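You operate a simulated robot arm through the tools that you are given. There is no shell and no other tool. Be economical: measure what you need, move in short steps, check, and stop when the job is done.

The job below is to be done with a simulated two-armed robot. You get a single attempt, and the scene is never put back.

JOB
Fetch the blue puck and set it on top of the pink dry pack. Fetch the brown card box and set it on top of the loose white sheets. Put the red round weight from the top of the long grey table on the feed table of the folder and the purple round weight on the top of the printer hood. Carry the blue tray with both arms and set it on the fourth middle wire rack shelf from the top. Any order will do.

The check looks at the end state, three seconds after you hand in, the way a careful person would. Anything else that was tipped, shoved, dropped, spilled or broken makes it a failure. Flat cloth is picked up by pressing the open fingertips on it (5 to 10 N) and closing them slowly along it; thin cloth reads only 2 to 8 mm in the jaws.

ROBOT AND FRAMES
Two 7-joint arms with two-finger grippers on one trunk, on a base that drives. Base frame: it is fixed to the floor where the robot stands at the start and does not move with it; the origin is under the middle of the robot, x ahead of it, y to its left, z up; the surface under the hand at the start is at about z = 84. Readings come in cm, degrees, newtons and seconds.
The left shoulder is at the start at [3.7, 16.2, 115.6], the right one opposite. With the tool pointing down near the work surface each hand reaches from about 28 to 72 cm from the robot's upright axis, wherever it stands, measured 20 degrees to its own side. Places, roughly: blue puck (5x5x3 cm) [50, -20, 90]; blue tray (30x22x8 cm) [-640, -280, 110]; brown card box (14x18x5 cm) [-540, 300, 90]; feed table of the folder (40x18 cm) [-792, 78, 88]; fourth middle wire rack shelf [-650, -120, 60]; loose white sheets (32x24x5 cm) [-420, -130, 60]; pink dry pack [50, 25, 100]; round weight [-800, 325, 100]; top of the printer hood (15x12 cm) [-460, 118, 128]. Payload 2.45 kg a hand.
Tool frame (each hand has its own): the origin (TCP) lies between the finger pads and is the grasp point; the fingertips stand 2.6 cm ahead of it; z points along the fingers, y is the line along which they close. The gripper opens to 9.6 cm. The gripper's body begins 6.9 cm behind the TCP.
Orientation is that of the tool frame in the base frame, as [roll, pitch, yaw] about the fixed x, y, z axes, in that order (R = Rz(yaw) Ry(pitch) Rx(roll)). With the fingers straight down and closing along the base's y, the tool's x points along the base's -x, its y along +y and its z along -z.

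CONTROLS
- The arms move only by the tool step_arm. It takes "left_targets", "right_targets" or both (then of equal length, played together; a hand with none holds still); each is a list of rows, each a list of 7 numbers: the shift along the tool's x, y, z in units of 150 mm (1.0 is 150 mm), then the turn, a rotation vector about the tool's x, y, z in units of 45 degrees (1.0 is 45 degrees), then the gripper command, from -1 (shut) to 1 (fully open), values between in proportion. In form: [[tx, ty, tz, wx, wy, wz, gripper], ...]. A call has 1 to 20 rows; each row is the pose to reach, as a shift and turn from the pose commanded when the call began, along the tool's axes at that moment. A call with a number of a shift or a turn outside -1 to 1 is refused whole. Rows are played at 5 a second. More than 5 cm and 8.6 degrees between two rows, or a gripper value outside its range, and nothing of the call is played. Where a pose cannot be reached the arm comes as near as it can. A force on the tool above 40 N (or 10 N above the force at the start of the call, whichever is more), or a blocked arm, ends the call early, and 0.2 s more pass. The fingers move at their own pace and stop on an object; they squeeze with about 33 N. The grip force told is the motor's: it shows also when the fingers shut on nothing. Time passes only in rows, and 0.2 s behind the last, so rows that repeat a pose let the fingers close. It gives the time, the measured TCP pose, the force on the tool (base axes), the opening and the grip force at its end, in the units of the frame above (readings bear some noise), with the torque about the TCP (base axes, N m) and any sound that the robot's microphone picked up, and new pictures: "pictures" is both (left out), scene, wrist or none (wrist: the cameras of the hands that moved).
- Cameras (640 x 400 px; columns grow to the right, rows downward): "scene" is now at [9.61, 0.88, 162.27]; the picture's right is [0.11, -0.99, -0.00], its down [-0.82, -0.09, -0.57] and it looks along [0.57, 0.06, -0.82] (base axes); focal length 296 px, centre (320, 200). "left" rides on the left gripper at [8.2, -0.3, -9.8] in its tool frame; the picture's right is [0.04, 1.00, 0.00], its down [-0.73, 0.03, -0.68] and it looks along [-0.68, 0.03, 0.73] (tool axes); focal length 256 px, centre (320, 200). "right" rides on the right gripper at [8.2, 0.3, -9.8] in its tool frame; the picture's right is [-0.04, 1.00, 0.00], its down [-0.73, -0.03, -0.68] and it looks along [-0.68, -0.03, 0.73] (tool axes); focal length 256 px, centre (320, 200). There is no depth. A picture from a camera that has moved, and an enlarged one, comes with that camera's place and axes in the base frame and with its lens.
- move_column(by): slides the trunk up (or, below 0, down) by that many cm; the arms and the scene camera ride with it, the base frame stays. It gives what a move gives, with no picture.
- base_move(legs): drives the robot by 1 to 6 legs, each [ahead, left, turn to the left] in cm, cm and degrees, along the robot's own axes; the way and the turn of a leg run together, so that a leg with both is an arc; at most 150 cm and 180 degrees a leg. The arms and the cameras ride along, it lands a little off, and it stops where it bumps. It gives what a move gives, and a new picture of the scene camera.
- head_to(pan, tilt): turns the head with the scene camera to pan (to the left, within 120 degrees either way) and tilt (down, from -29 to 69), counted from straight ahead of the robot. It gives what a move gives, and a new picture of the scene camera.
- zoom(camera, box): a new picture of the part [left, top, right, bottom] of that camera's present view, enlarged. No time passes.
- finish_job(): hands the job in; it is judged then, once.

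Work in short steps. Places have to be worked out from the pictures, the camera data and where the tool is seen: move nearer, look again, correct. Check each grasp and each placing, and mend what went wrong. You have 165 turns and 260 pictures in all, those below and enlarged ones among them. Open the grippers and draw the arms clear of the work before you hand the job in, unless the task says otherwise.

The tools are called as name(argument=value, ...) on one line, values as JSON. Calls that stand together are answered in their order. step_arm: Moves the arms, as the interface text tells. Its arguments: {"type":"object","properties":{"left_targets":{"type":"array","items":{"type":"array","items":{"type":"number"}}},"right_targets":{"type":"array","items":{"type":"array","items":{"type":"number"}}},"pictures":{"type":"string","enum":["both","scene","wrist","none"]}},"required":[]} The other tools are called the same way: move_column (by) slides the trunk up or down; base_move (legs) drives the base; head_to (pan, tilt) turns the head that bears the scene camera; zoom (camera, box) takes an enlarged picture of a part of a camera's view; finish_job () hands the job in.

At the start:

```text
clock: 0.0
left_position: [50.87, 25.53, 115.53]
left_orientation: [180.0, -0.1, -180.0]
left_wrist_force: [0.4, 0.4, 0.2]
left_ft_torque: [-0.03, -0.01, 0.02]
left_width: 9.56
left_gripper_force: 0.0
right_position: [47.62, -21.12, 113.06]
right_orientation: [179.9, -0.1, 179.9]
right_wrist_force: [-0.3, -0.3, -0.6]
right_ft_torque: [0.01, -0.05, -0.02]
right_width: 9.59
right_gripper_force: 0.1
trunk travel left (down, up): [-32.5, 24.2]
robot x, y, heading: [-0.08, -0.05, 0.1]
head pan, tilt: [6.1, 54.9]
```

scene: 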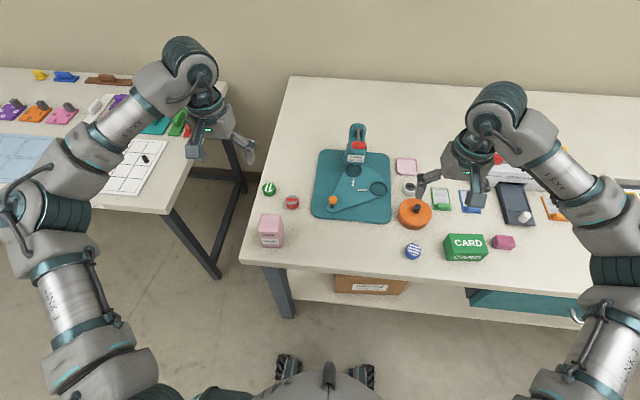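
right: 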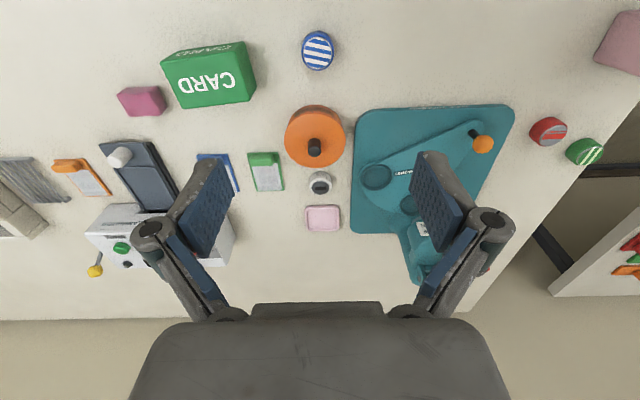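
left: 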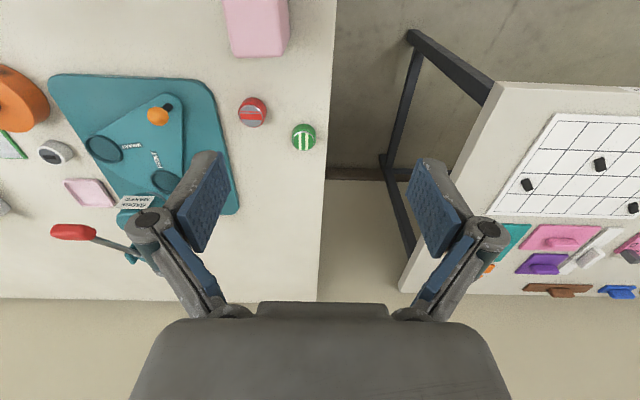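

I'll look closer at the pink pack and the blue puck before grasping.

zoom(camera="scene", box=[230, 140, 550, 300])

```text
2.00 times, centred on (390, 220) of scene
camera zoom: at [9.61, 0.88, 162.27], right [0.11, -0.99, 0.0], down [-0.82, -0.09, -0.57], along [0.57, 0.06, -0.82], focal length 593 px, centre (180, 160)
```

zoom: 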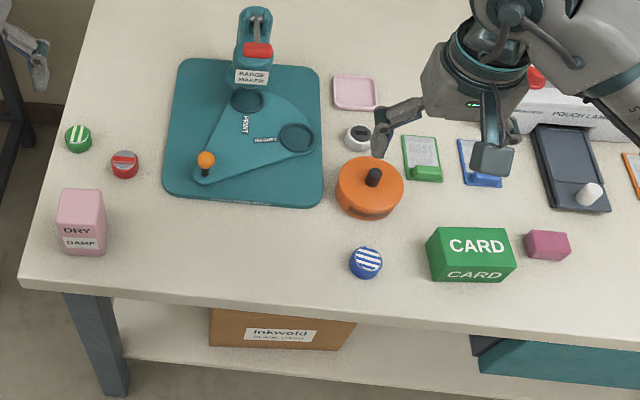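

Puck is at about [47.5, -21.3], directly under the right hand; the pack's top is about [48.5, 18.4, 92]. I descend with the right hand 15 cm first.

step_arm(right_targets=[[0, 0, 0.3, 0, 0, 0, 0.7], [0, 0, 0.6, 0, 0, 0, 0.7], [0, 0, 0.9, 0, 0, 0, 0.7], [0, 0, 1.0, 0, 0, 0, 0.7], [0, 0, 1.0, 0, 0, 0, 0.7]], pictures="wrist")

```text
clock: 1.2
left_position: [50.6, 25.55, 115.66]
left_orientation: [-180.0, 0.2, -179.9]
left_wrist_force: [0.5, 0.0, 0.5]
left_ft_torque: [-0.02, -0.01, -0.01]
left_width: 9.62
left_gripper_force: 0.0
right_position: [47.41, -21.06, 98.37]
right_orientation: [180.0, 0.2, 180.0]
right_wrist_force: [-0.4, 0.0, -0.6]
right_ft_torque: [0.04, 0.04, 0.01]
right_width: 8.16
right_gripper_force: 0.1
trunk travel left (down, up): [-32.5, 24.2]
robot x, y, heading: [0.17, -0.04, 0.3]
head pan, tilt: [6.1, 54.9]
camera right: at [39.17, -20.72, 108.07], right [0.04, 1.0, 0.0], down [0.73, -0.03, 0.68], along [0.68, -0.03, -0.73], focal length 256 px, centre (320, 200)
```

right: 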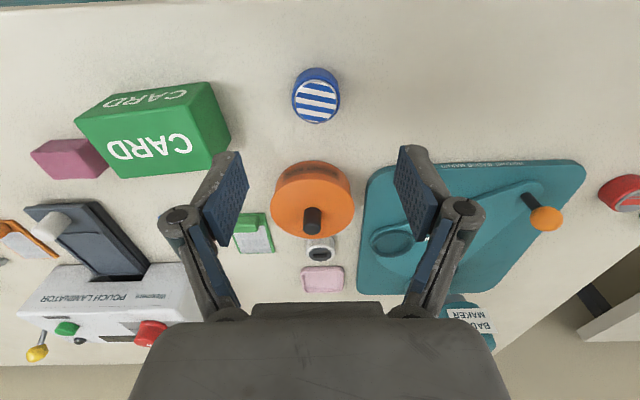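

Puck at [47.6, -21.4]. I go down 11.1 cm and close.

step_arm(right_targets=[[-0.01, -0.02, 0.3, 0, 0, 0, 0.7], [-0.01, -0.02, 0.55, 0, 0, 0, 0.7], [-0.01, -0.02, 0.74, 0, 0, 0, 0.7], [-0.01, -0.02, 0.74, 0, 0, 0, 0.7], [-0.01, -0.02, 0.74, 0, 0, 0, -1], [-0.01, -0.02, 0.74, 0, 0, 0, -1], [-0.01, -0.02, 0.74, 0, 0, 0, -1]], pictures="wrist")

step_arm(right_targets=[[0, 0, -0.3, 0, 0, 0, -1], [0, 0, -0.6, 0, 0, 0, -1], [0, 0, -0.9, 0, 0, 0, -1], [0, 0, -1, 0, 0, 0, -1]], pictures="none")

```text
clock: 2.8
left_position: [50.6, 25.56, 115.73]
left_orientation: [180.0, 0.1, 180.0]
left_wrist_force: [0.1, -0.7, 0.4]
left_ft_torque: [0.03, 0.01, -0.05]
left_width: 9.61
left_gripper_force: 0.0
right_position: [47.77, -21.34, 87.27]
right_orientation: [179.9, 0.0, 179.9]
right_wrist_force: [-0.7, -0.1, 1.0]
right_ft_torque: [-0.01, -0.01, 0.01]
right_width: 4.04
right_gripper_force: 33.0
trunk travel left (down, up): [-32.5, 24.2]
robot x, y, heading: [-0.06, 0.21, 0.0]
head pan, tilt: [6.1, 54.9]
camera right: at [39.54, -20.98, 96.92], right [0.04, 1.0, 0.0], down [0.73, -0.03, 0.68], along [0.68, -0.03, -0.73], focal length 256 px, centre (320, 200)
```

right: 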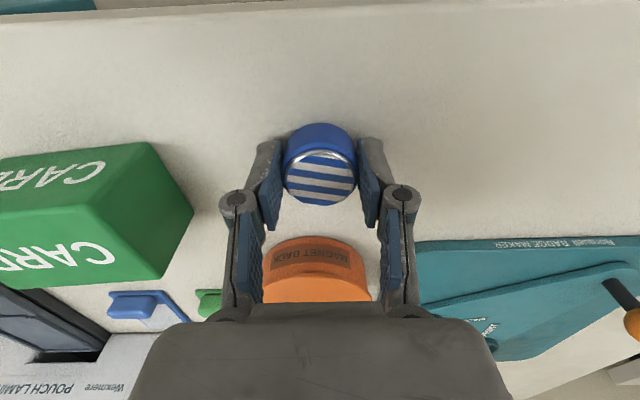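

```text
clock: 3.8
left_position: [50.51, 25.57, 115.74]
left_orientation: [-179.9, 0.1, -180.0]
left_wrist_force: [0.5, 0.0, -1.1]
left_ft_torque: [0.03, -0.02, 0.02]
left_width: 9.59
left_gripper_force: 0.1
right_position: [47.59, -21.46, 102.18]
right_orientation: [179.9, 0.1, 179.9]
right_wrist_force: [-0.1, -0.5, -0.8]
right_ft_torque: [0.0, 0.0, 0.0]
right_width: 4.02
right_gripper_force: 32.5
trunk travel left (down, up): [-32.5, 24.2]
robot x, y, heading: [0.38, 0.06, -0.1]
head pan, tilt: [6.1, 54.9]
```

Puck is held (4.0 cm). I drive the base left 39.8 cm so that the right hand comes over the pink pack.

base_move(legs=[[0, 39.8, 0]])

step_arm(right_targets=[[0, 0, 0, 0, 0, 0, -1]], pictures="wrist")

```text
clock: 6.3
left_position: [50.34, 64.84, 115.68]
left_orientation: [179.8, 0.1, -179.7]
left_wrist_force: [0.3, -0.1, 0.5]
left_ft_torque: [-0.02, 0.03, -0.02]
left_width: 9.59
left_gripper_force: 0.0
right_position: [47.69, 17.94, 102.05]
right_orientation: [179.8, 0.1, -179.8]
right_wrist_force: [0.0, 0.2, 0.6]
right_ft_torque: [0.0, 0.01, 0.01]
right_width: 4.03
right_gripper_force: 33.4
trunk travel left (down, up): [-32.5, 24.2]
robot x, y, heading: [-0.26, 39.15, 0.2]
head pan, tilt: [6.1, 54.9]
camera scene: at [9.55, 39.41, 162.27], right [0.11, -0.99, -0.01], down [-0.82, -0.09, -0.57], along [0.57, 0.07, -0.82], focal length 296 px, centre (320, 200)
```

scene: 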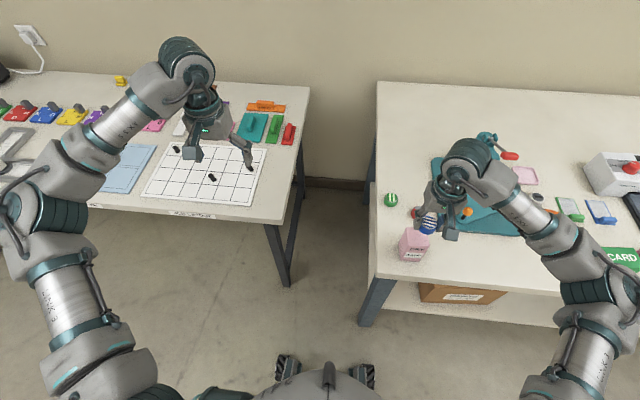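

```text
clock: 6.7
left_position: [49.84, 66.04, 115.69]
left_orientation: [-179.6, 0.4, -179.6]
left_wrist_force: [-0.8, 0.6, 0.6]
left_ft_torque: [0.03, -0.01, -0.02]
left_width: 9.6
left_gripper_force: 0.0
right_position: [47.34, 18.96, 102.41]
right_orientation: [-179.6, 0.2, -179.9]
right_wrist_force: [0.6, -0.5, -0.7]
right_ft_torque: [0.01, 0.04, -0.03]
right_width: 4.04
right_gripper_force: 33.0
trunk travel left (down, up): [-32.5, 24.2]
robot x, y, heading: [-0.11, 39.26, 0.3]
head pan, tilt: [6.1, 54.9]
camera right: at [39.03, 19.26, 112.12], right [0.04, 1.0, -0.01], down [0.73, -0.02, 0.68], along [0.68, -0.03, -0.73], focal length 256 px, centre (320, 200)
```

right: 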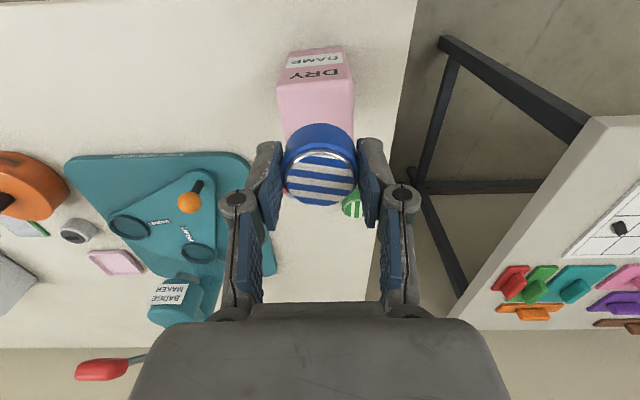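

Pack's top centre is about [48.6, 18.5, 92.2]; the hand is 1.2 cm short in x. I shift and lower 6 cm, then look.

step_arm(right_targets=[[-0.08, -0.02, 0, 0, 0, 0, -1], [-0.08, -0.02, 0.2, 0, 0, 0, -1], [-0.08, -0.02, 0.38, 0, 0, 0, -1], [-0.08, -0.02, 0.38, 0, 0, 0, -1]], pictures="both")

zoom(camera="scene", box=[360, 180, 500, 280])

```text
clock: 7.7
left_position: [49.8, 65.68, 115.85]
left_orientation: [-179.8, 0.3, -179.6]
left_wrist_force: [0.2, 0.4, -0.4]
left_ft_torque: [0.0, 0.02, 0.02]
left_width: 9.62
left_gripper_force: 0.2
right_position: [48.45, 18.39, 97.04]
right_orientation: [179.9, 0.7, -179.6]
right_wrist_force: [2.8, 7.2, 26.0]
right_ft_torque: [0.3, -0.04, -0.06]
right_width: 4.06
right_gripper_force: 32.9
trunk travel left (down, up): [-32.5, 24.2]
robot x, y, heading: [-0.22, 39.44, 0.2]
head pan, tilt: [6.1, 54.9]
camera scene: at [9.17, 40.77, 162.35], right [0.11, -0.99, 0.0], down [-0.81, -0.09, -0.57], along [0.57, 0.06, -0.82], focal length 296 px, centre (320, 200)
camera right: at [40.07, 18.67, 106.64], right [0.03, 1.0, 0.0], down [0.73, -0.03, 0.69], along [0.69, -0.02, -0.73], focal length 256 px, centre (320, 200)
```

scene: 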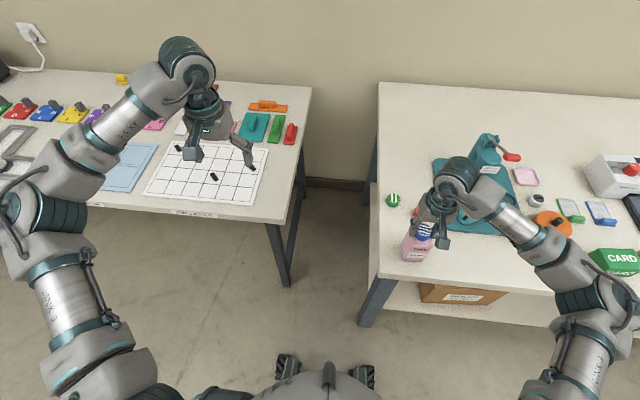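
right: 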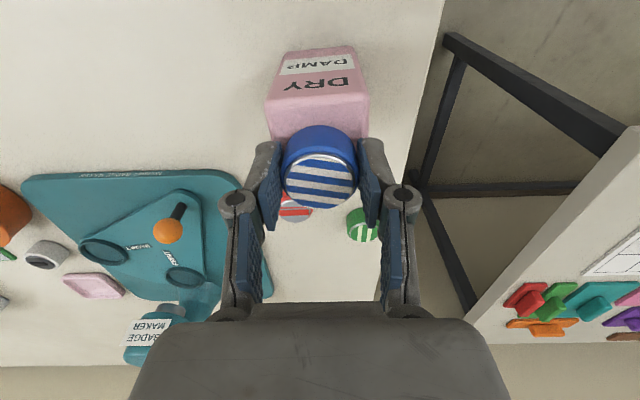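

```text
4.00 times, centred on (430, 230) of scene
camera zoom: at [9.17, 40.77, 162.35], right [0.11, -0.99, 0.0], down [-0.81, -0.09, -0.57], along [0.57, 0.06, -0.82], focal length 1185 px, centre (-120, 80)
```

zoom: 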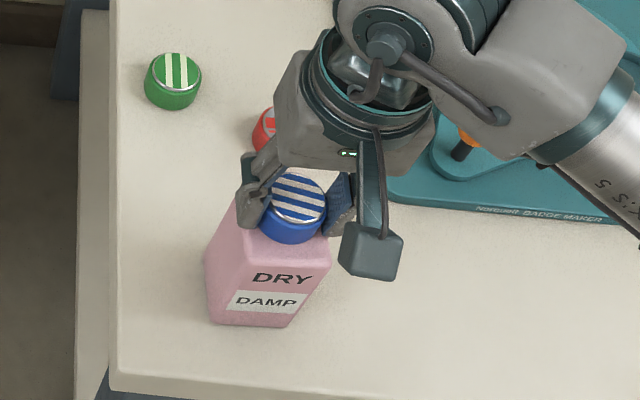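

The puck touches the pack's top (26 N) and the pack stands straight. I ease up slightly, open, and rise.

step_arm(right_targets=[[0, 0, -0.02, 0, 0, 0, -1], [0, 0, -0.02, 0, 0, 0, -1], [0, 0, -0.02, 0, 0, 0, 0.3], [0, 0, -0.02, 0, 0, 0, 0.3], [0, 0, -0.2, 0, 0, 0, 0.3], [0, 0, -0.5, 0, 0, 0, 0.3], [0, 0, -0.8, 0, 0, 0, 0.3]], pictures="wrist")

zoom(camera="scene", box=[360, 180, 500, 280])

```text
clock: 9.3
left_position: [49.84, 65.52, 115.88]
left_orientation: [-179.7, 0.5, -179.7]
left_wrist_force: [1.2, -0.3, -0.1]
left_ft_torque: [0.01, -0.02, -0.01]
left_width: 9.59
left_gripper_force: 0.1
right_position: [48.28, 18.23, 108.53]
right_orientation: [-179.8, 0.3, -179.8]
right_wrist_force: [-0.3, 0.6, 0.3]
right_ft_torque: [0.02, -0.01, 0.01]
right_width: 6.26
right_gripper_force: 0.2
trunk travel left (down, up): [-32.5, 24.2]
robot x, y, heading: [-0.16, 39.64, -0.0]
head pan, tilt: [6.1, 54.9]
camera right: at [40.11, 18.53, 118.31], right [0.04, 1.0, 0.0], down [0.73, -0.03, 0.68], along [0.68, -0.03, -0.73], focal length 256 px, centre (320, 200)
```

right: 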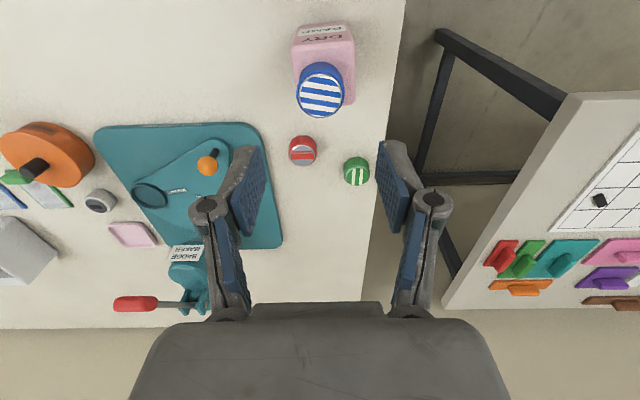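

```text
4.00 times, centred on (430, 230) of scene
camera zoom: at [9.44, 40.42, 162.28], right [0.11, -0.99, 0.0], down [-0.82, -0.09, -0.57], along [0.57, 0.06, -0.82], focal length 1185 px, centre (-120, 80)
```

zoom: 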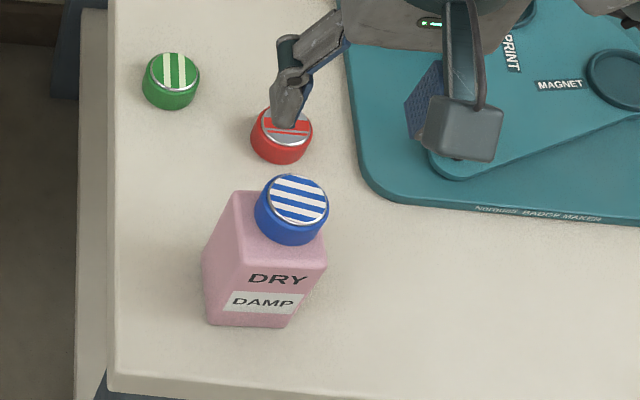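

Puck sits on the dry pack. Now I rise and draw both arms in, then back off and turn to see the rest of the room.

step_arm(left_targets=[[0.3, 0, 0, 0, 0, 0, 0], [0.6, 0, 0, 0, 0, 0, 0], [0.9, 0, 0, 0, 0, 0, 0], [1, 0, 0, 0, 0, 0, 0]], right_targets=[[0.15, 0, -0.25, 0, 0, 0, 0], [0.4, 0, -0.4, 0, 0, 0, 0], [0.7, 0, -0.45, 0, 0, 0, 0], [0.9, 0, -0.45, 0, 0, 0, 0]], pictures="none")

base_move(legs=[[-60, 0, 0], [0, 0, 170]])

head_to(pan=0, tilt=15)

head_to(pan=60, tilt=15)

head_to(pan=-60, tilt=15)

```text
clock: 10.3
left_position: [34.68, 65.38, 115.58]
left_orientation: [-179.7, 0.2, -179.7]
left_wrist_force: [-0.1, 0.2, 0.6]
left_ft_torque: [0.0, -0.01, 0.01]
left_width: 4.81
left_gripper_force: 0.1
right_position: [34.78, 18.17, 115.33]
right_orientation: [-179.9, 0.3, -179.8]
right_wrist_force: [0.1, -0.2, 0.6]
right_ft_torque: [-0.02, -0.03, -0.01]
right_width: 4.79
right_gripper_force: 0.0
trunk travel left (down, up): [-32.5, 24.2]
robot x, y, heading: [0.07, 39.28, 0.3]
head pan, tilt: [6.1, 54.9]
```

```text
clock: 20.8
left_position: [-97.71, 16.67, 115.65]
left_orientation: [-179.7, 0.3, -5.7]
left_wrist_force: [0.3, 0.0, -0.5]
left_ft_torque: [0.06, 0.0, -0.03]
left_width: 4.81
left_gripper_force: 0.1
right_position: [-92.92, 63.78, 115.43]
right_orientation: [-179.9, 0.3, -5.7]
right_wrist_force: [-0.1, -1.0, -0.8]
right_ft_torque: [-0.01, 0.01, -0.04]
right_width: 4.82
right_gripper_force: 0.0
trunk travel left (down, up): [-32.5, 24.2]
robot x, y, heading: [-60.36, 38.43, 174.3]
head pan, tilt: [6.1, 54.9]
camera scene: at [-69.48, 39.22, 162.28], right [-0.01, 1.0, 0.0], down [0.82, 0.01, -0.57], along [-0.57, 0.0, -0.82], focal length 296 px, centre (320, 200)
```

scene: 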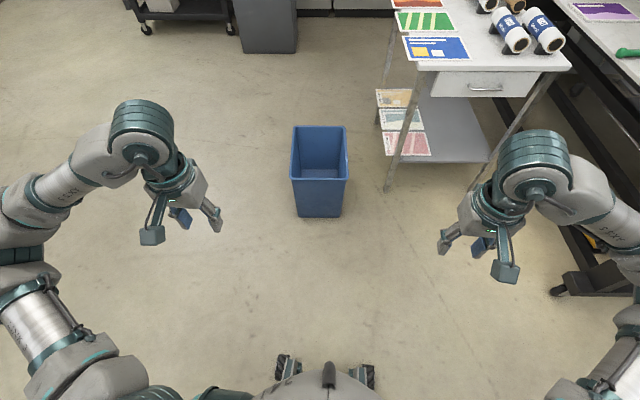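

```text
clock: 21.8
left_position: [-97.45, 16.78, 115.63]
left_orientation: [-179.8, 0.4, -5.7]
left_wrist_force: [-0.5, -0.1, 0.0]
left_ft_torque: [-0.02, -0.03, 0.0]
left_width: 4.81
left_gripper_force: 0.0
right_position: [-92.64, 63.85, 115.5]
right_orientation: [180.0, 0.4, -5.8]
right_wrist_force: [-0.1, -0.5, -0.4]
right_ft_torque: [-0.02, -0.02, 0.04]
right_width: 4.79
right_gripper_force: 0.0
trunk travel left (down, up): [-32.5, 24.2]
robot x, y, heading: [-60.23, 39.05, 174.3]
head pan, tilt: [0.0, 15.0]
camera scene: at [-71.59, 40.2, 168.28], right [0.1, 1.0, 0.0], down [0.26, -0.03, -0.96], along [-0.96, 0.1, -0.26], focal length 296 px, centre (320, 200)
```

scene: 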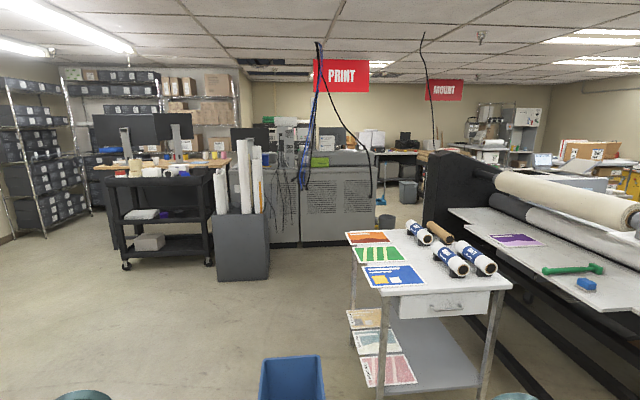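

```text
clock: 23.1
left_position: [-97.32, 16.68, 115.79]
left_orientation: [-179.8, 0.6, -5.6]
left_wrist_force: [0.4, 0.1, 0.2]
left_ft_torque: [0.02, 0.0, -0.04]
left_width: 4.79
left_gripper_force: 0.2
right_position: [-92.63, 63.74, 115.48]
right_orientation: [-179.9, 0.4, -5.8]
right_wrist_force: [0.5, -0.1, -0.8]
right_ft_torque: [0.02, 0.02, 0.01]
right_width: 4.79
right_gripper_force: 0.0
trunk travel left (down, up): [-32.5, 24.2]
robot x, y, heading: [-60.45, 39.04, 174.1]
head pan, tilt: [60.0, 15.0]
camera scene: at [-67.73, 31.68, 168.31], right [-0.81, 0.58, 0.0], down [0.15, 0.21, -0.97], along [-0.56, -0.78, -0.26], focal length 296 px, centre (320, 200)
```

scene: 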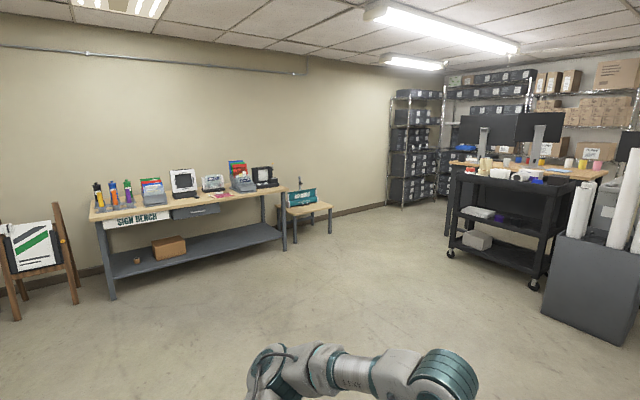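

```text
clock: 25.1
left_position: [-97.44, 16.67, 115.62]
left_orientation: [-179.9, 0.5, -5.6]
left_wrist_force: [1.2, 0.3, 0.3]
left_ft_torque: [0.0, 0.01, 0.0]
left_width: 4.78
left_gripper_force: 0.1
right_position: [-92.67, 63.67, 115.49]
right_orientation: [-179.9, 0.3, -5.7]
right_wrist_force: [-0.5, 0.3, 0.3]
right_ft_torque: [-0.01, 0.01, 0.04]
right_width: 4.82
right_gripper_force: 0.1
trunk travel left (down, up): [-32.5, 24.2]
robot x, y, heading: [-60.22, 38.95, 174.4]
head pan, tilt: [-60.0, 15.0]
camera scene: at [-66.13, 47.79, 168.31], right [0.91, 0.41, 0.0], down [0.11, -0.24, -0.97], along [-0.4, 0.88, -0.26], focal length 296 px, centre (320, 200)
```

scene: 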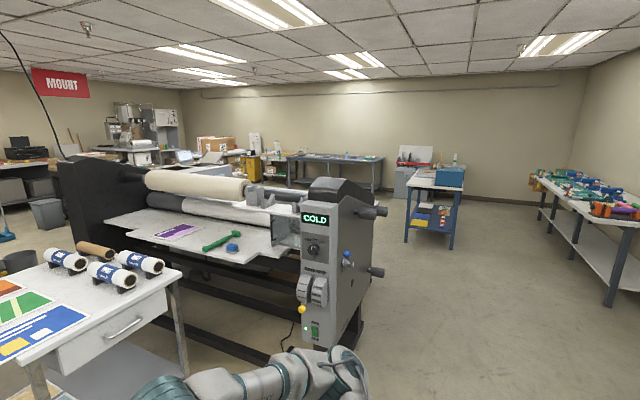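

The room is big. I return the head to the front and zoom in on the far part to recognise the goal places.

head_to(pan=0, tilt=15)

zoom(camera="scene", box=[60, 50, 250, 290])

zoom(camera="scene", box=[220, 100, 420, 240])

zoom(camera="scene", box=[420, 90, 640, 230])

```text
clock: 26.4
left_position: [-97.44, 16.75, 115.66]
left_orientation: [-179.8, 0.5, -5.6]
left_wrist_force: [1.5, 0.0, 0.3]
left_ft_torque: [0.02, -0.01, 0.01]
left_width: 4.8
left_gripper_force: 0.0
right_position: [-92.68, 63.85, 115.5]
right_orientation: [-179.9, 0.6, -5.6]
right_wrist_force: [0.2, 0.3, -0.9]
right_ft_torque: [-0.01, -0.01, -0.01]
right_width: 4.82
right_gripper_force: 0.1
trunk travel left (down, up): [-32.5, 24.2]
robot x, y, heading: [-60.27, 39.15, 174.5]
head pan, tilt: [0.0, 15.0]
camera scene: at [-71.57, 40.2, 168.29], right [0.1, 0.99, 0.0], down [0.26, -0.03, -0.96], along [-0.96, 0.1, -0.26], focal length 296 px, centre (320, 200)
```

scene: 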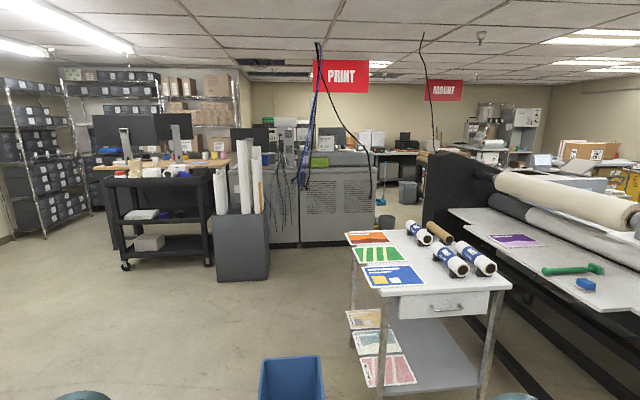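

```text
1.67 times, centred on (155, 170) of scene
camera zoom: at [-71.57, 40.2, 168.29], right [0.1, 0.99, 0.0], down [0.26, -0.03, -0.96], along [-0.96, 0.1, -0.26], focal length 494 px, centre (595, 250)
```

zoom: 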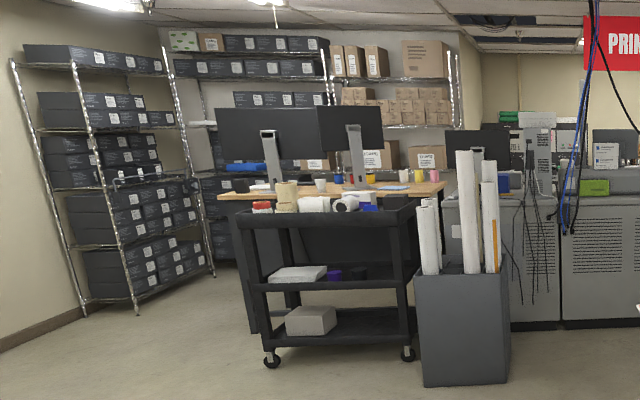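

```text
2.86 times, centred on (320, 170) of scene
camera zoom: at [-71.57, 40.2, 168.29], right [0.1, 0.99, 0.0], down [0.26, -0.03, -0.96], along [-0.96, 0.1, -0.26], focal length 847 px, centre (320, 286)
```

zoom: 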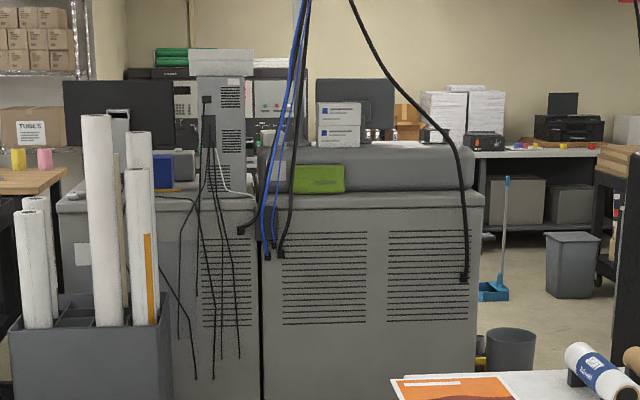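

```text
2.86 times, centred on (530, 160) of scene
camera zoom: at [-71.57, 40.2, 168.29], right [0.1, 0.99, 0.0], down [0.26, -0.03, -0.96], along [-0.96, 0.1, -0.26], focal length 847 px, centre (-280, 314)
```

zoom: 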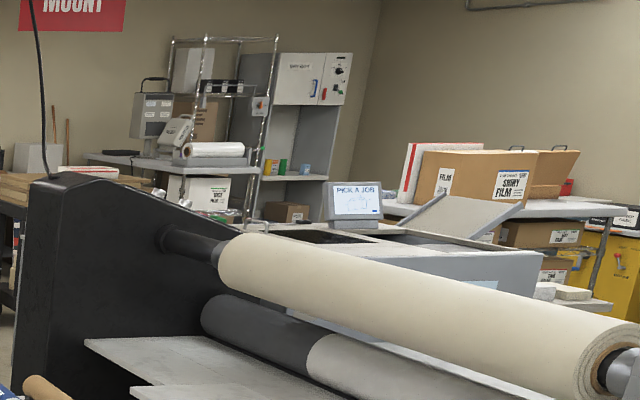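

The black cart carries the white sheets and the purple weight on its middle shelf (about [-420,-132,61] and [-419,-107,61]). I drive round the blue bin to stand in front of the cart.

base_move(legs=[[0, 150, 5.5], [125, 0, 0], [100, 0, 0]])

head_to(pan=0, tilt=30)

```text
clock: 44.7
left_position: [-331.34, -133.59, 115.82]
left_orientation: [-179.8, 0.4, -1.2]
left_wrist_force: [-0.1, -0.1, 0.5]
left_ft_torque: [0.02, -0.01, -0.03]
left_width: 4.8
left_gripper_force: 0.1
right_position: [-330.17, -86.1, 115.43]
right_orientation: [-179.9, 0.5, -1.4]
right_wrist_force: [0.0, 0.2, 0.1]
right_ft_torque: [-0.03, -0.01, -0.02]
right_width: 4.81
right_gripper_force: 0.1
trunk travel left (down, up): [-32.5, 24.2]
robot x, y, heading: [-296.04, -108.52, 178.7]
head pan, tilt: [0.0, 15.0]
camera scene: at [-307.37, -108.14, 168.3], right [0.02, 1.0, 0.0], down [0.26, -0.01, -0.97], along [-0.96, 0.02, -0.26], focal length 296 px, centre (320, 200)
```

scene: 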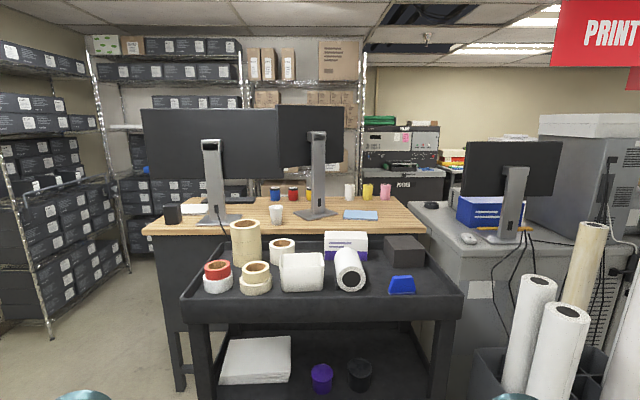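

```text
clock: 45.5
left_position: [-331.17, -133.6, 115.8]
left_orientation: [-179.9, 0.6, -1.2]
left_wrist_force: [-0.3, -0.1, 0.0]
left_ft_torque: [0.01, -0.03, 0.01]
left_width: 4.79
left_gripper_force: 0.0
right_position: [-330.03, -86.38, 115.69]
right_orientation: [-179.9, 0.7, -1.4]
right_wrist_force: [0.8, 0.7, -0.2]
right_ft_torque: [0.01, 0.0, 0.03]
right_width: 4.83
right_gripper_force: 0.1
trunk travel left (down, up): [-32.5, 24.2]
robot x, y, heading: [-295.66, -108.22, 178.7]
head pan, tilt: [0.0, 30.0]
camera scene: at [-307.1, -108.17, 165.88], right [0.02, 1.0, 0.0], down [0.5, -0.01, -0.86], along [-0.86, 0.02, -0.5], focal length 296 px, centre (320, 200)
```

scene: 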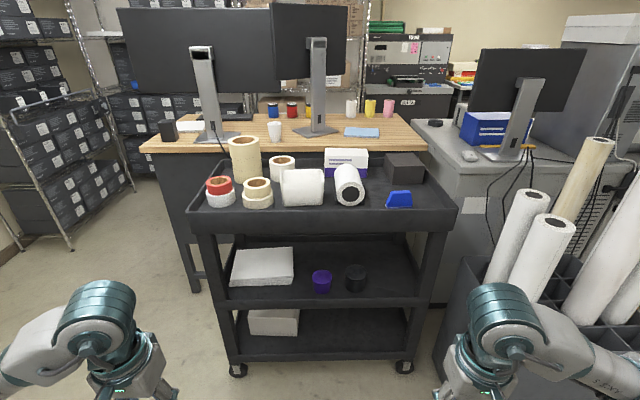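

I zoom on the purple weight and the cart shelf.

zoom(camera="scene", box=[210, 220, 450, 370])

```text
2.67 times, centred on (330, 295) of scene
camera zoom: at [-307.1, -108.17, 165.88], right [0.02, 1.0, 0.0], down [0.5, -0.01, -0.86], along [-0.86, 0.02, -0.5], focal length 790 px, centre (293, -53)
```

zoom: 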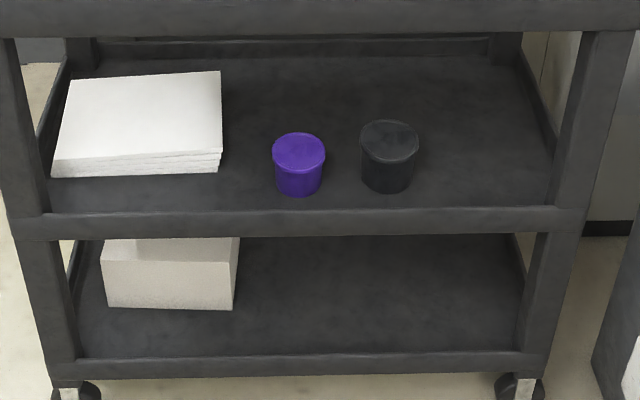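

Those lidded tubs on the cart may or may not be the "round weights", so I'll check the long grey table before deciding. First I go to the left lane (y about -260) toward the racks to look at the tray and shelves.

base_move(legs=[[0, 150, 1.3], [120, 0, 0]])

head_to(pan=-15, tilt=20)

```text
clock: 58.8
left_position: [-452.05, -290.81, 115.77]
left_orientation: [-179.8, 0.6, 1.9]
left_wrist_force: [0.5, 0.0, 0.1]
left_ft_torque: [-0.02, -0.04, -0.01]
left_width: 4.8
left_gripper_force: 0.2
right_position: [-453.39, -243.48, 115.49]
right_orientation: [-179.8, 0.6, 1.7]
right_wrist_force: [-0.9, -0.6, -0.5]
right_ft_torque: [0.04, 0.01, 0.01]
right_width: 4.81
right_gripper_force: 0.1
trunk travel left (down, up): [-32.5, 24.2]
robot x, y, heading: [-418.83, -263.96, -178.2]
head pan, tilt: [0.0, 30.0]
camera scene: at [-429.41, -264.27, 165.88], right [-0.03, 1.0, 0.0], down [0.5, 0.02, -0.86], along [-0.86, -0.03, -0.5], focal length 296 px, centre (320, 200)
```

scene: 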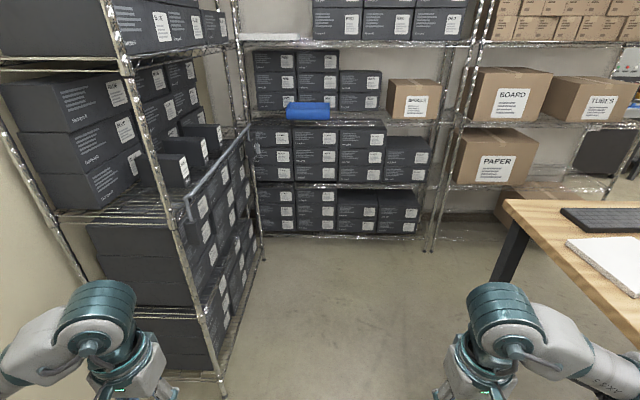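

```text
clock: 59.6
left_position: [-451.9, -290.8, 115.9]
left_orientation: [-179.8, 0.6, 1.9]
left_wrist_force: [-0.3, -0.6, -0.5]
left_ft_torque: [0.0, 0.02, -0.03]
left_width: 4.8
left_gripper_force: 0.0
right_position: [-452.98, -243.26, 115.66]
right_orientation: [-179.9, 0.6, 1.7]
right_wrist_force: [-0.6, -0.5, 0.4]
right_ft_torque: [0.0, -0.01, 0.0]
right_width: 4.81
right_gripper_force: 0.0
trunk travel left (down, up): [-32.5, 24.2]
robot x, y, heading: [-418.54, -264.16, -178.0]
head pan, tilt: [-15.0, 20.0]
camera scene: at [-429.49, -261.62, 167.47], right [0.23, 0.97, 0.0], down [0.34, -0.08, -0.94], along [-0.91, 0.21, -0.35], focal length 296 px, centre (320, 200)
```

scene: 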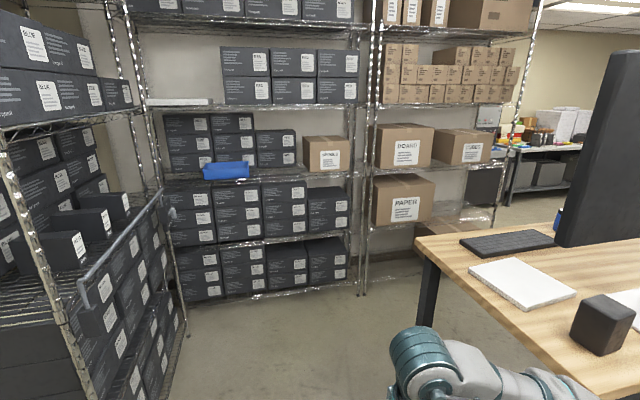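

I zoom on both back racks and the blue tray.

zoom(camera="scene", box=[140, 90, 370, 310])

zoom(camera="scene", box=[340, 0, 550, 310])

```text
1.82 times, centred on (255, 200) of scene
camera zoom: at [-429.49, -261.62, 167.47], right [0.23, 0.97, 0.0], down [0.34, -0.08, -0.94], along [-0.91, 0.21, -0.35], focal length 539 px, centre (438, 200)
```

zoom: 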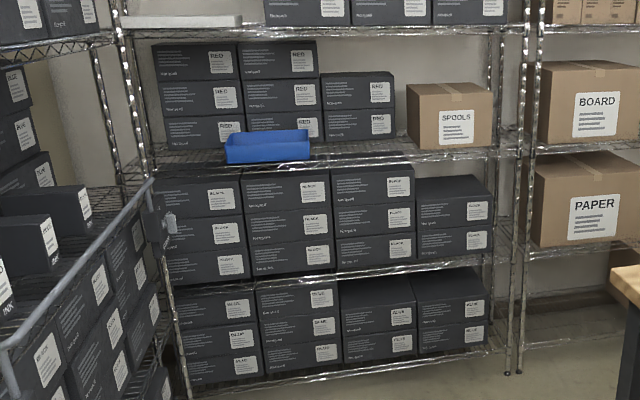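

```text
1.29 times, centred on (445, 155) of scene
camera zoom: at [-429.49, -261.62, 167.47], right [0.23, 0.97, 0.0], down [0.34, -0.08, -0.94], along [-0.91, 0.21, -0.35], focal length 382 px, centre (159, 258)
```

zoom: 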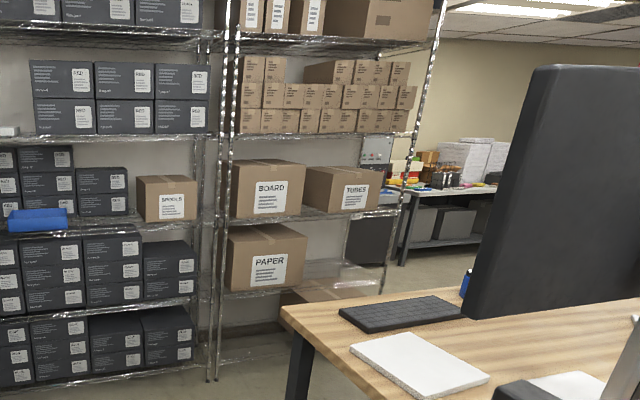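

Tray sits at the front of the third shelf of the rack ahead; the target (fourth shelf, z≈57, right-hand back rack with PAPER box) has free room at its right end. I check the lane ahead and to the left more closely.

head_to(pan=20, tilt=40)

head_to(pan=-45, tilt=35)

```text
clock: 60.6
left_position: [-451.87, -290.81, 115.93]
left_orientation: [-179.8, 0.7, 1.9]
left_wrist_force: [0.1, -0.2, 0.0]
left_ft_torque: [0.0, 0.0, -0.03]
left_width: 4.81
left_gripper_force: 0.1
right_position: [-453.28, -243.54, 115.63]
right_orientation: [-179.9, 0.7, 1.7]
right_wrist_force: [-0.4, -0.3, 0.4]
right_ft_torque: [0.0, 0.0, 0.01]
right_width: 4.82
right_gripper_force: 0.2
trunk travel left (down, up): [-32.5, 24.2]
robot x, y, heading: [-418.35, -263.27, -178.1]
head pan, tilt: [20.0, 40.0]
camera scene: at [-428.3, -267.06, 164.35], right [-0.37, 0.93, 0.0], down [0.6, 0.24, -0.76], along [-0.71, -0.28, -0.65], focal length 296 px, centre (320, 200)
```

scene: 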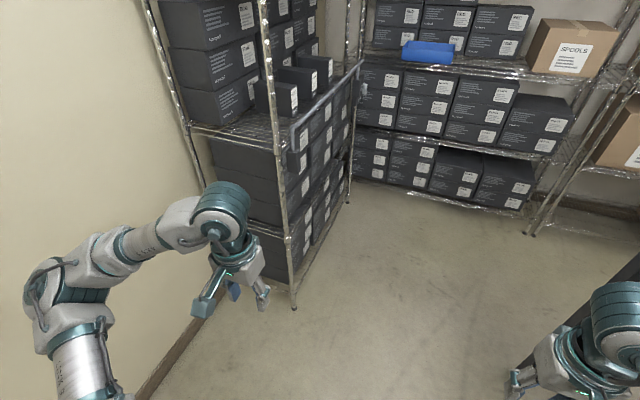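

```text
clock: 62.0
left_position: [-451.9, -290.84, 115.88]
left_orientation: [-179.8, 0.8, 1.8]
left_wrist_force: [0.2, 0.3, -0.2]
left_ft_torque: [-0.01, 0.01, 0.02]
left_width: 4.81
left_gripper_force: 0.1
right_position: [-453.13, -243.4, 115.66]
right_orientation: [-179.9, 0.7, 1.7]
right_wrist_force: [-0.5, -0.3, -1.4]
right_ft_torque: [0.02, 0.0, 0.0]
right_width: 4.8
right_gripper_force: 0.2
trunk travel left (down, up): [-32.5, 24.2]
robot x, y, heading: [-418.6, -263.88, -178.4]
head pan, tilt: [-45.0, 35.0]
camera scene: at [-426.83, -257.84, 165.1], right [0.68, 0.73, 0.0], down [0.42, -0.39, -0.82], along [-0.6, 0.56, -0.58], focal length 296 px, centre (320, 200)
```

scene: 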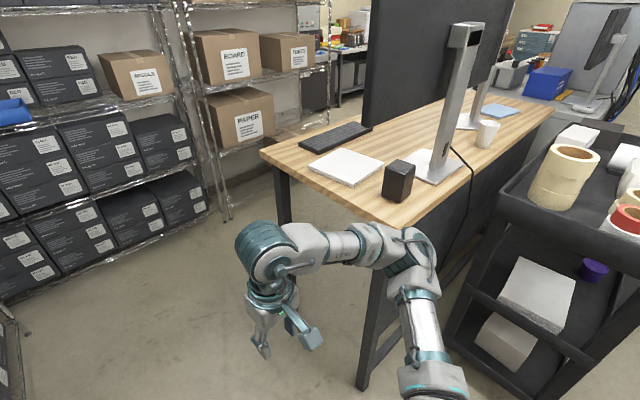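

The aisle between desk and racks (x −534…−638) is wide enough. I shift to y≈-250, and go forward 110 cm to view the tray from near.

base_move(legs=[[0, -14, -1.8], [110, 0, 0]])

head_to(pan=10, tilt=30)

head_to(pan=-50, tilt=35)

```text
clock: 68.5
left_position: [-562.68, -277.94, 115.63]
left_orientation: [-179.3, 0.6, 1.0]
left_wrist_force: [0.1, -0.4, 0.0]
left_ft_torque: [0.04, 0.03, 0.0]
left_width: 4.79
left_gripper_force: 0.0
right_position: [-563.06, -230.53, 115.91]
right_orientation: [-179.4, 0.8, 0.7]
right_wrist_force: [-0.7, -0.7, 1.0]
right_ft_torque: [0.0, -0.01, 0.0]
right_width: 4.79
right_gripper_force: 0.1
trunk travel left (down, up): [-32.5, 24.2]
robot x, y, heading: [-528.67, -250.64, -179.2]
head pan, tilt: [-45.0, 35.0]
camera scene: at [-536.9, -246.26, 165.18], right [0.7, 0.72, 0.01], down [0.41, -0.39, -0.82], along [-0.58, 0.58, -0.57], focal length 296 px, centre (320, 200)
```

scene: 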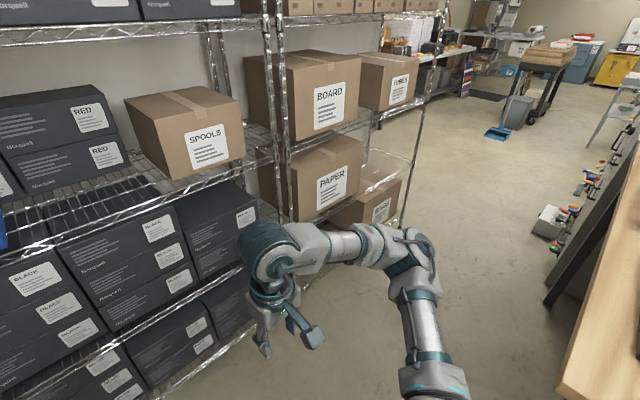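

```text
clock: 69.8
left_position: [-562.58, -275.08, 116.33]
left_orientation: [179.5, 0.9, 0.7]
left_wrist_force: [0.0, 0.0, 0.7]
left_ft_torque: [-0.01, -0.01, -0.01]
left_width: 4.83
left_gripper_force: 0.0
right_position: [-562.81, -227.88, 115.56]
right_orientation: [179.5, 0.9, 0.7]
right_wrist_force: [0.7, 0.3, 0.3]
right_ft_torque: [0.0, 0.01, -0.02]
right_width: 4.79
right_gripper_force: 0.0
trunk travel left (down, up): [-32.5, 24.2]
robot x, y, heading: [-528.55, -249.94, -179.3]
head pan, tilt: [10.0, 30.0]
camera scene: at [-539.65, -250.41, 165.88], right [-0.18, 0.98, -0.01], down [0.49, 0.08, -0.87], along [-0.85, -0.16, -0.5], focal length 296 px, centre (320, 200)
```

scene: 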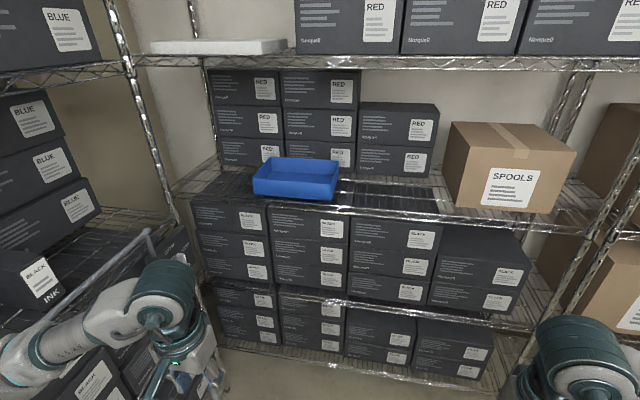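

```text
clock: 71.1
left_position: [-562.49, -277.41, 115.94]
left_orientation: [-179.6, 0.8, 0.9]
left_wrist_force: [-0.3, -0.9, -0.4]
left_ft_torque: [0.02, 0.04, 0.0]
left_width: 4.81
left_gripper_force: 0.1
right_position: [-562.96, -230.01, 115.8]
right_orientation: [-179.7, 0.9, 0.8]
right_wrist_force: [-1.0, 0.0, -0.2]
right_ft_torque: [0.02, 0.03, -0.01]
right_width: 4.8
right_gripper_force: 0.0
trunk travel left (down, up): [-32.5, 24.2]
robot x, y, heading: [-528.66, -250.65, -179.1]
head pan, tilt: [-50.0, 35.0]
camera scene: at [-536.46, -244.79, 165.14], right [0.76, 0.65, 0.01], down [0.38, -0.43, -0.82], along [-0.53, 0.62, -0.57], focal length 296 px, centre (320, 200)
```

scene: 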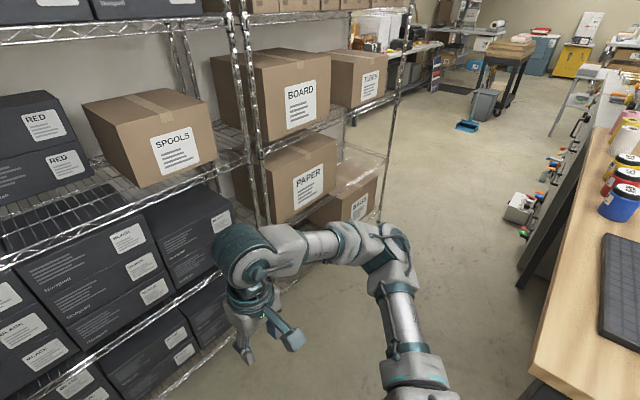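

The tray is at x −632…−653, y −292…−262, rim z≈118, shelf ≈110.5. The left elbow would be tight against the left rack there, so I'll stand at y≈-240, and first slide the tray right with the left hand on its right wall. Now I raise and tilt the hands.

step_arm(left_targets=[[0.1, 0, -0.2, 0, -0.19, 0, 0.3], [0.2, 0, -0.5, 0, -0.38, 0, 0.3], [0.25, 0, -0.75, 0, -0.57, 0, 0.3], [0.25, 0, -0.85, 0, -0.76, 0, 0.3], [0.25, 0, -0.85, 0, -0.95, 0, 0.3], [0.25, 0, -0.85, 0, -1.0, 0, 0.3]], right_targets=[[0.1, 0, -0.2, 0, -0.19, 0, 0.3], [0.2, 0, -0.5, 0, -0.38, 0, 0.3], [0.25, 0, -0.75, 0, -0.57, 0, 0.3], [0.25, 0, -0.85, 0, -0.76, 0, 0.3], [0.25, 0, -0.85, 0, -0.95, 0, 0.3], [0.25, 0, -0.85, 0, -1.0, 0, 0.3]], pictures="none")

base_move(legs=[[0, -10, -0.9], [58, 0, 0]])

head_to(pan=10, tilt=45)

step_arm(left_targets=[[0, 0, 0, 0, 0, 0, 0.3]], pictures="wrist")

```text
clock: 72.5
left_position: [-558.61, -275.8, 128.94]
left_orientation: [179.6, 45.9, 0.6]
left_wrist_force: [-0.4, 0.2, -0.4]
left_ft_torque: [-0.04, 0.01, 0.0]
left_width: 6.27
left_gripper_force: 0.0
right_position: [-558.89, -228.21, 128.42]
right_orientation: [179.7, 46.0, 0.4]
right_wrist_force: [0.5, 0.8, 0.9]
right_ft_torque: [0.0, -0.01, -0.01]
right_width: 6.25
right_gripper_force: 0.0
trunk travel left (down, up): [-32.5, 24.2]
robot x, y, heading: [-528.64, -250.28, -179.4]
head pan, tilt: [-50.0, 35.0]
```

```text
clock: 76.5
left_position: [-617.39, -272.46, 127.62]
left_orientation: [-176.2, 45.8, 3.3]
left_wrist_force: [0.2, -3.9, 0.5]
left_ft_torque: [0.21, 0.0, -0.22]
left_width: 6.22
left_gripper_force: 0.0
right_position: [-616.99, -225.06, 129.27]
right_orientation: [-176.2, 45.9, 3.2]
right_wrist_force: [-0.5, -3.3, 1.1]
right_ft_torque: [0.22, -0.06, -0.19]
right_width: 6.22
right_gripper_force: 0.1
trunk travel left (down, up): [-32.5, 24.2]
robot x, y, heading: [-587.37, -241.53, 179.9]
head pan, tilt: [-50.0, 35.0]
camera scene: at [-594.53, -242.41, 165.24], right [0.77, 0.64, 0.03], down [0.37, -0.4, -0.84], along [-0.53, 0.66, -0.54], focal length 296 px, centre (320, 200)
```

scene: 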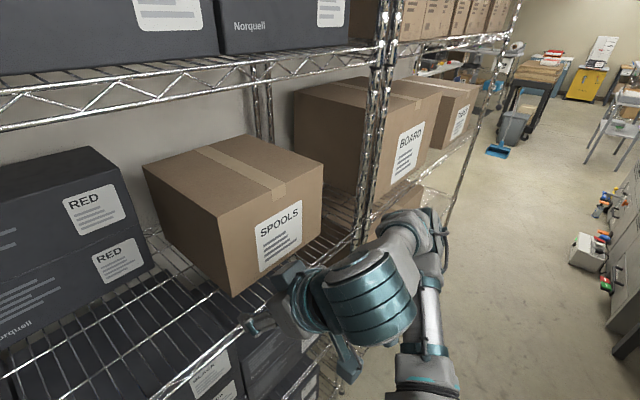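

```text
clock: 77.8
left_position: [-617.35, -260.36, 129.87]
left_orientation: [176.5, 45.8, -2.1]
left_wrist_force: [-0.7, 2.3, -0.4]
left_ft_torque: [-0.08, -0.01, 0.08]
left_width: 6.23
left_gripper_force: 0.1
right_position: [-616.9, -212.97, 127.38]
right_orientation: [176.4, 45.8, -2.3]
right_wrist_force: [-0.4, 1.0, -0.7]
right_ft_torque: [-0.07, 0.03, 0.09]
right_width: 6.23
right_gripper_force: 0.1
trunk travel left (down, up): [-32.5, 24.2]
robot x, y, heading: [-587.18, -240.44, 179.9]
head pan, tilt: [10.0, 45.0]
camera scene: at [-597.02, -235.42, 163.55], right [-0.17, 0.98, -0.04], down [0.7, 0.09, -0.71], along [-0.7, -0.15, -0.7], focal length 296 px, centre (320, 200)
```

scene: 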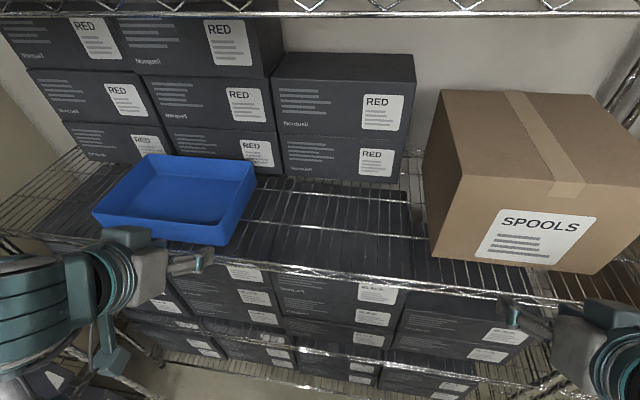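

```text
clock: 78.4
left_position: [-617.27, -271.09, 128.24]
left_orientation: [-177.8, 45.7, 2.8]
left_wrist_force: [0.6, -0.5, -0.3]
left_ft_torque: [0.05, 0.03, 0.0]
left_width: 6.25
left_gripper_force: 0.1
right_position: [-616.97, -223.58, 128.99]
right_orientation: [-177.5, 46.1, 2.7]
right_wrist_force: [-0.4, 0.4, -0.8]
right_ft_torque: [0.03, 0.03, -0.08]
right_width: 6.23
right_gripper_force: 0.0
trunk travel left (down, up): [-32.5, 24.2]
robot x, y, heading: [-587.29, -242.48, 179.8]
head pan, tilt: [10.0, 45.0]
stopped in row 1 (left hand): the arm was blocked; the commanded pose is now the measured one
camera left: at [-604.46, -270.54, 129.35], right [0.05, -1.0, -0.05], down [-0.03, -0.06, 1.0], along [-1.0, -0.05, -0.03], focal length 256 px, centre (320, 200)
```

left: 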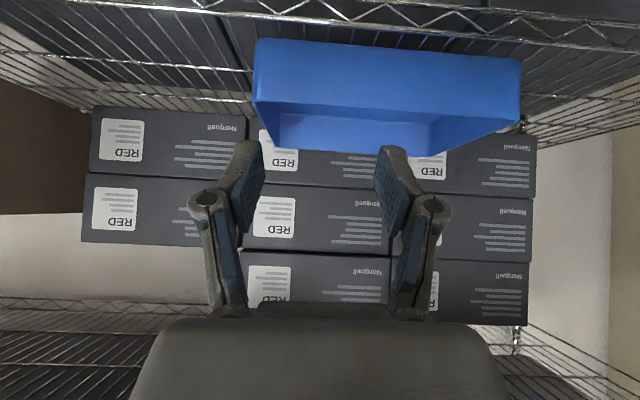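

The trunk sways after driving. I wait a few seconds to settle.

step_arm(left_targets=[[0, 0, 0, 0, 0, 0, 0.3], [0, 0, 0, 0, 0, 0, 0.3], [0, 0, 0, 0, 0, 0, 0.3], [0, 0, 0, 0, 0, 0, 0.3], [0, 0, 0, 0, 0, 0, 0.3], [0, 0, 0, 0, 0, 0, 0.3], [0, 0, 0, 0, 0, 0, 0.3], [0, 0, 0, 0, 0, 0, 0.3], [0, 0, 0, 0, 0, 0, 0.3], [0, 0, 0, 0, 0, 0, 0.3], [0, 0, 0, 0, 0, 0, 0.3], [0, 0, 0, 0, 0, 0, 0.3]], pictures="scene")

```text
clock: 81.2
left_position: [-616.96, -267.61, 129.22]
left_orientation: [179.7, 46.0, 1.0]
left_wrist_force: [0.1, 1.5, 1.0]
left_ft_torque: [-0.06, 0.0, 0.03]
left_width: 6.22
left_gripper_force: 0.0
right_position: [-616.56, -220.29, 128.58]
right_orientation: [179.9, 46.4, 0.8]
right_wrist_force: [0.5, 0.5, -0.4]
right_ft_torque: [-0.04, -0.03, 0.04]
right_width: 6.24
right_gripper_force: 0.0
trunk travel left (down, up): [-32.5, 24.2]
robot x, y, heading: [-587.14, -243.56, 179.7]
head pan, tilt: [10.0, 45.0]
stopped in row 12 (left hand): the arm was blocked; the commanded pose is now the measured one
camera scene: at [-597.13, -246.0, 163.59], right [-0.17, 0.98, 0.01], down [0.7, 0.13, -0.7], along [-0.69, -0.12, -0.71], focal length 296 px, centre (320, 200)
```

scene: 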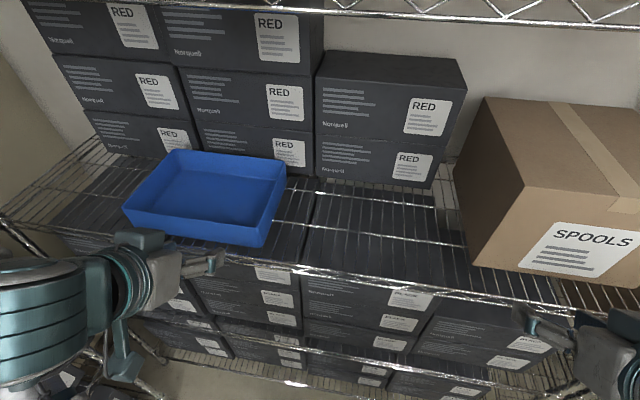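

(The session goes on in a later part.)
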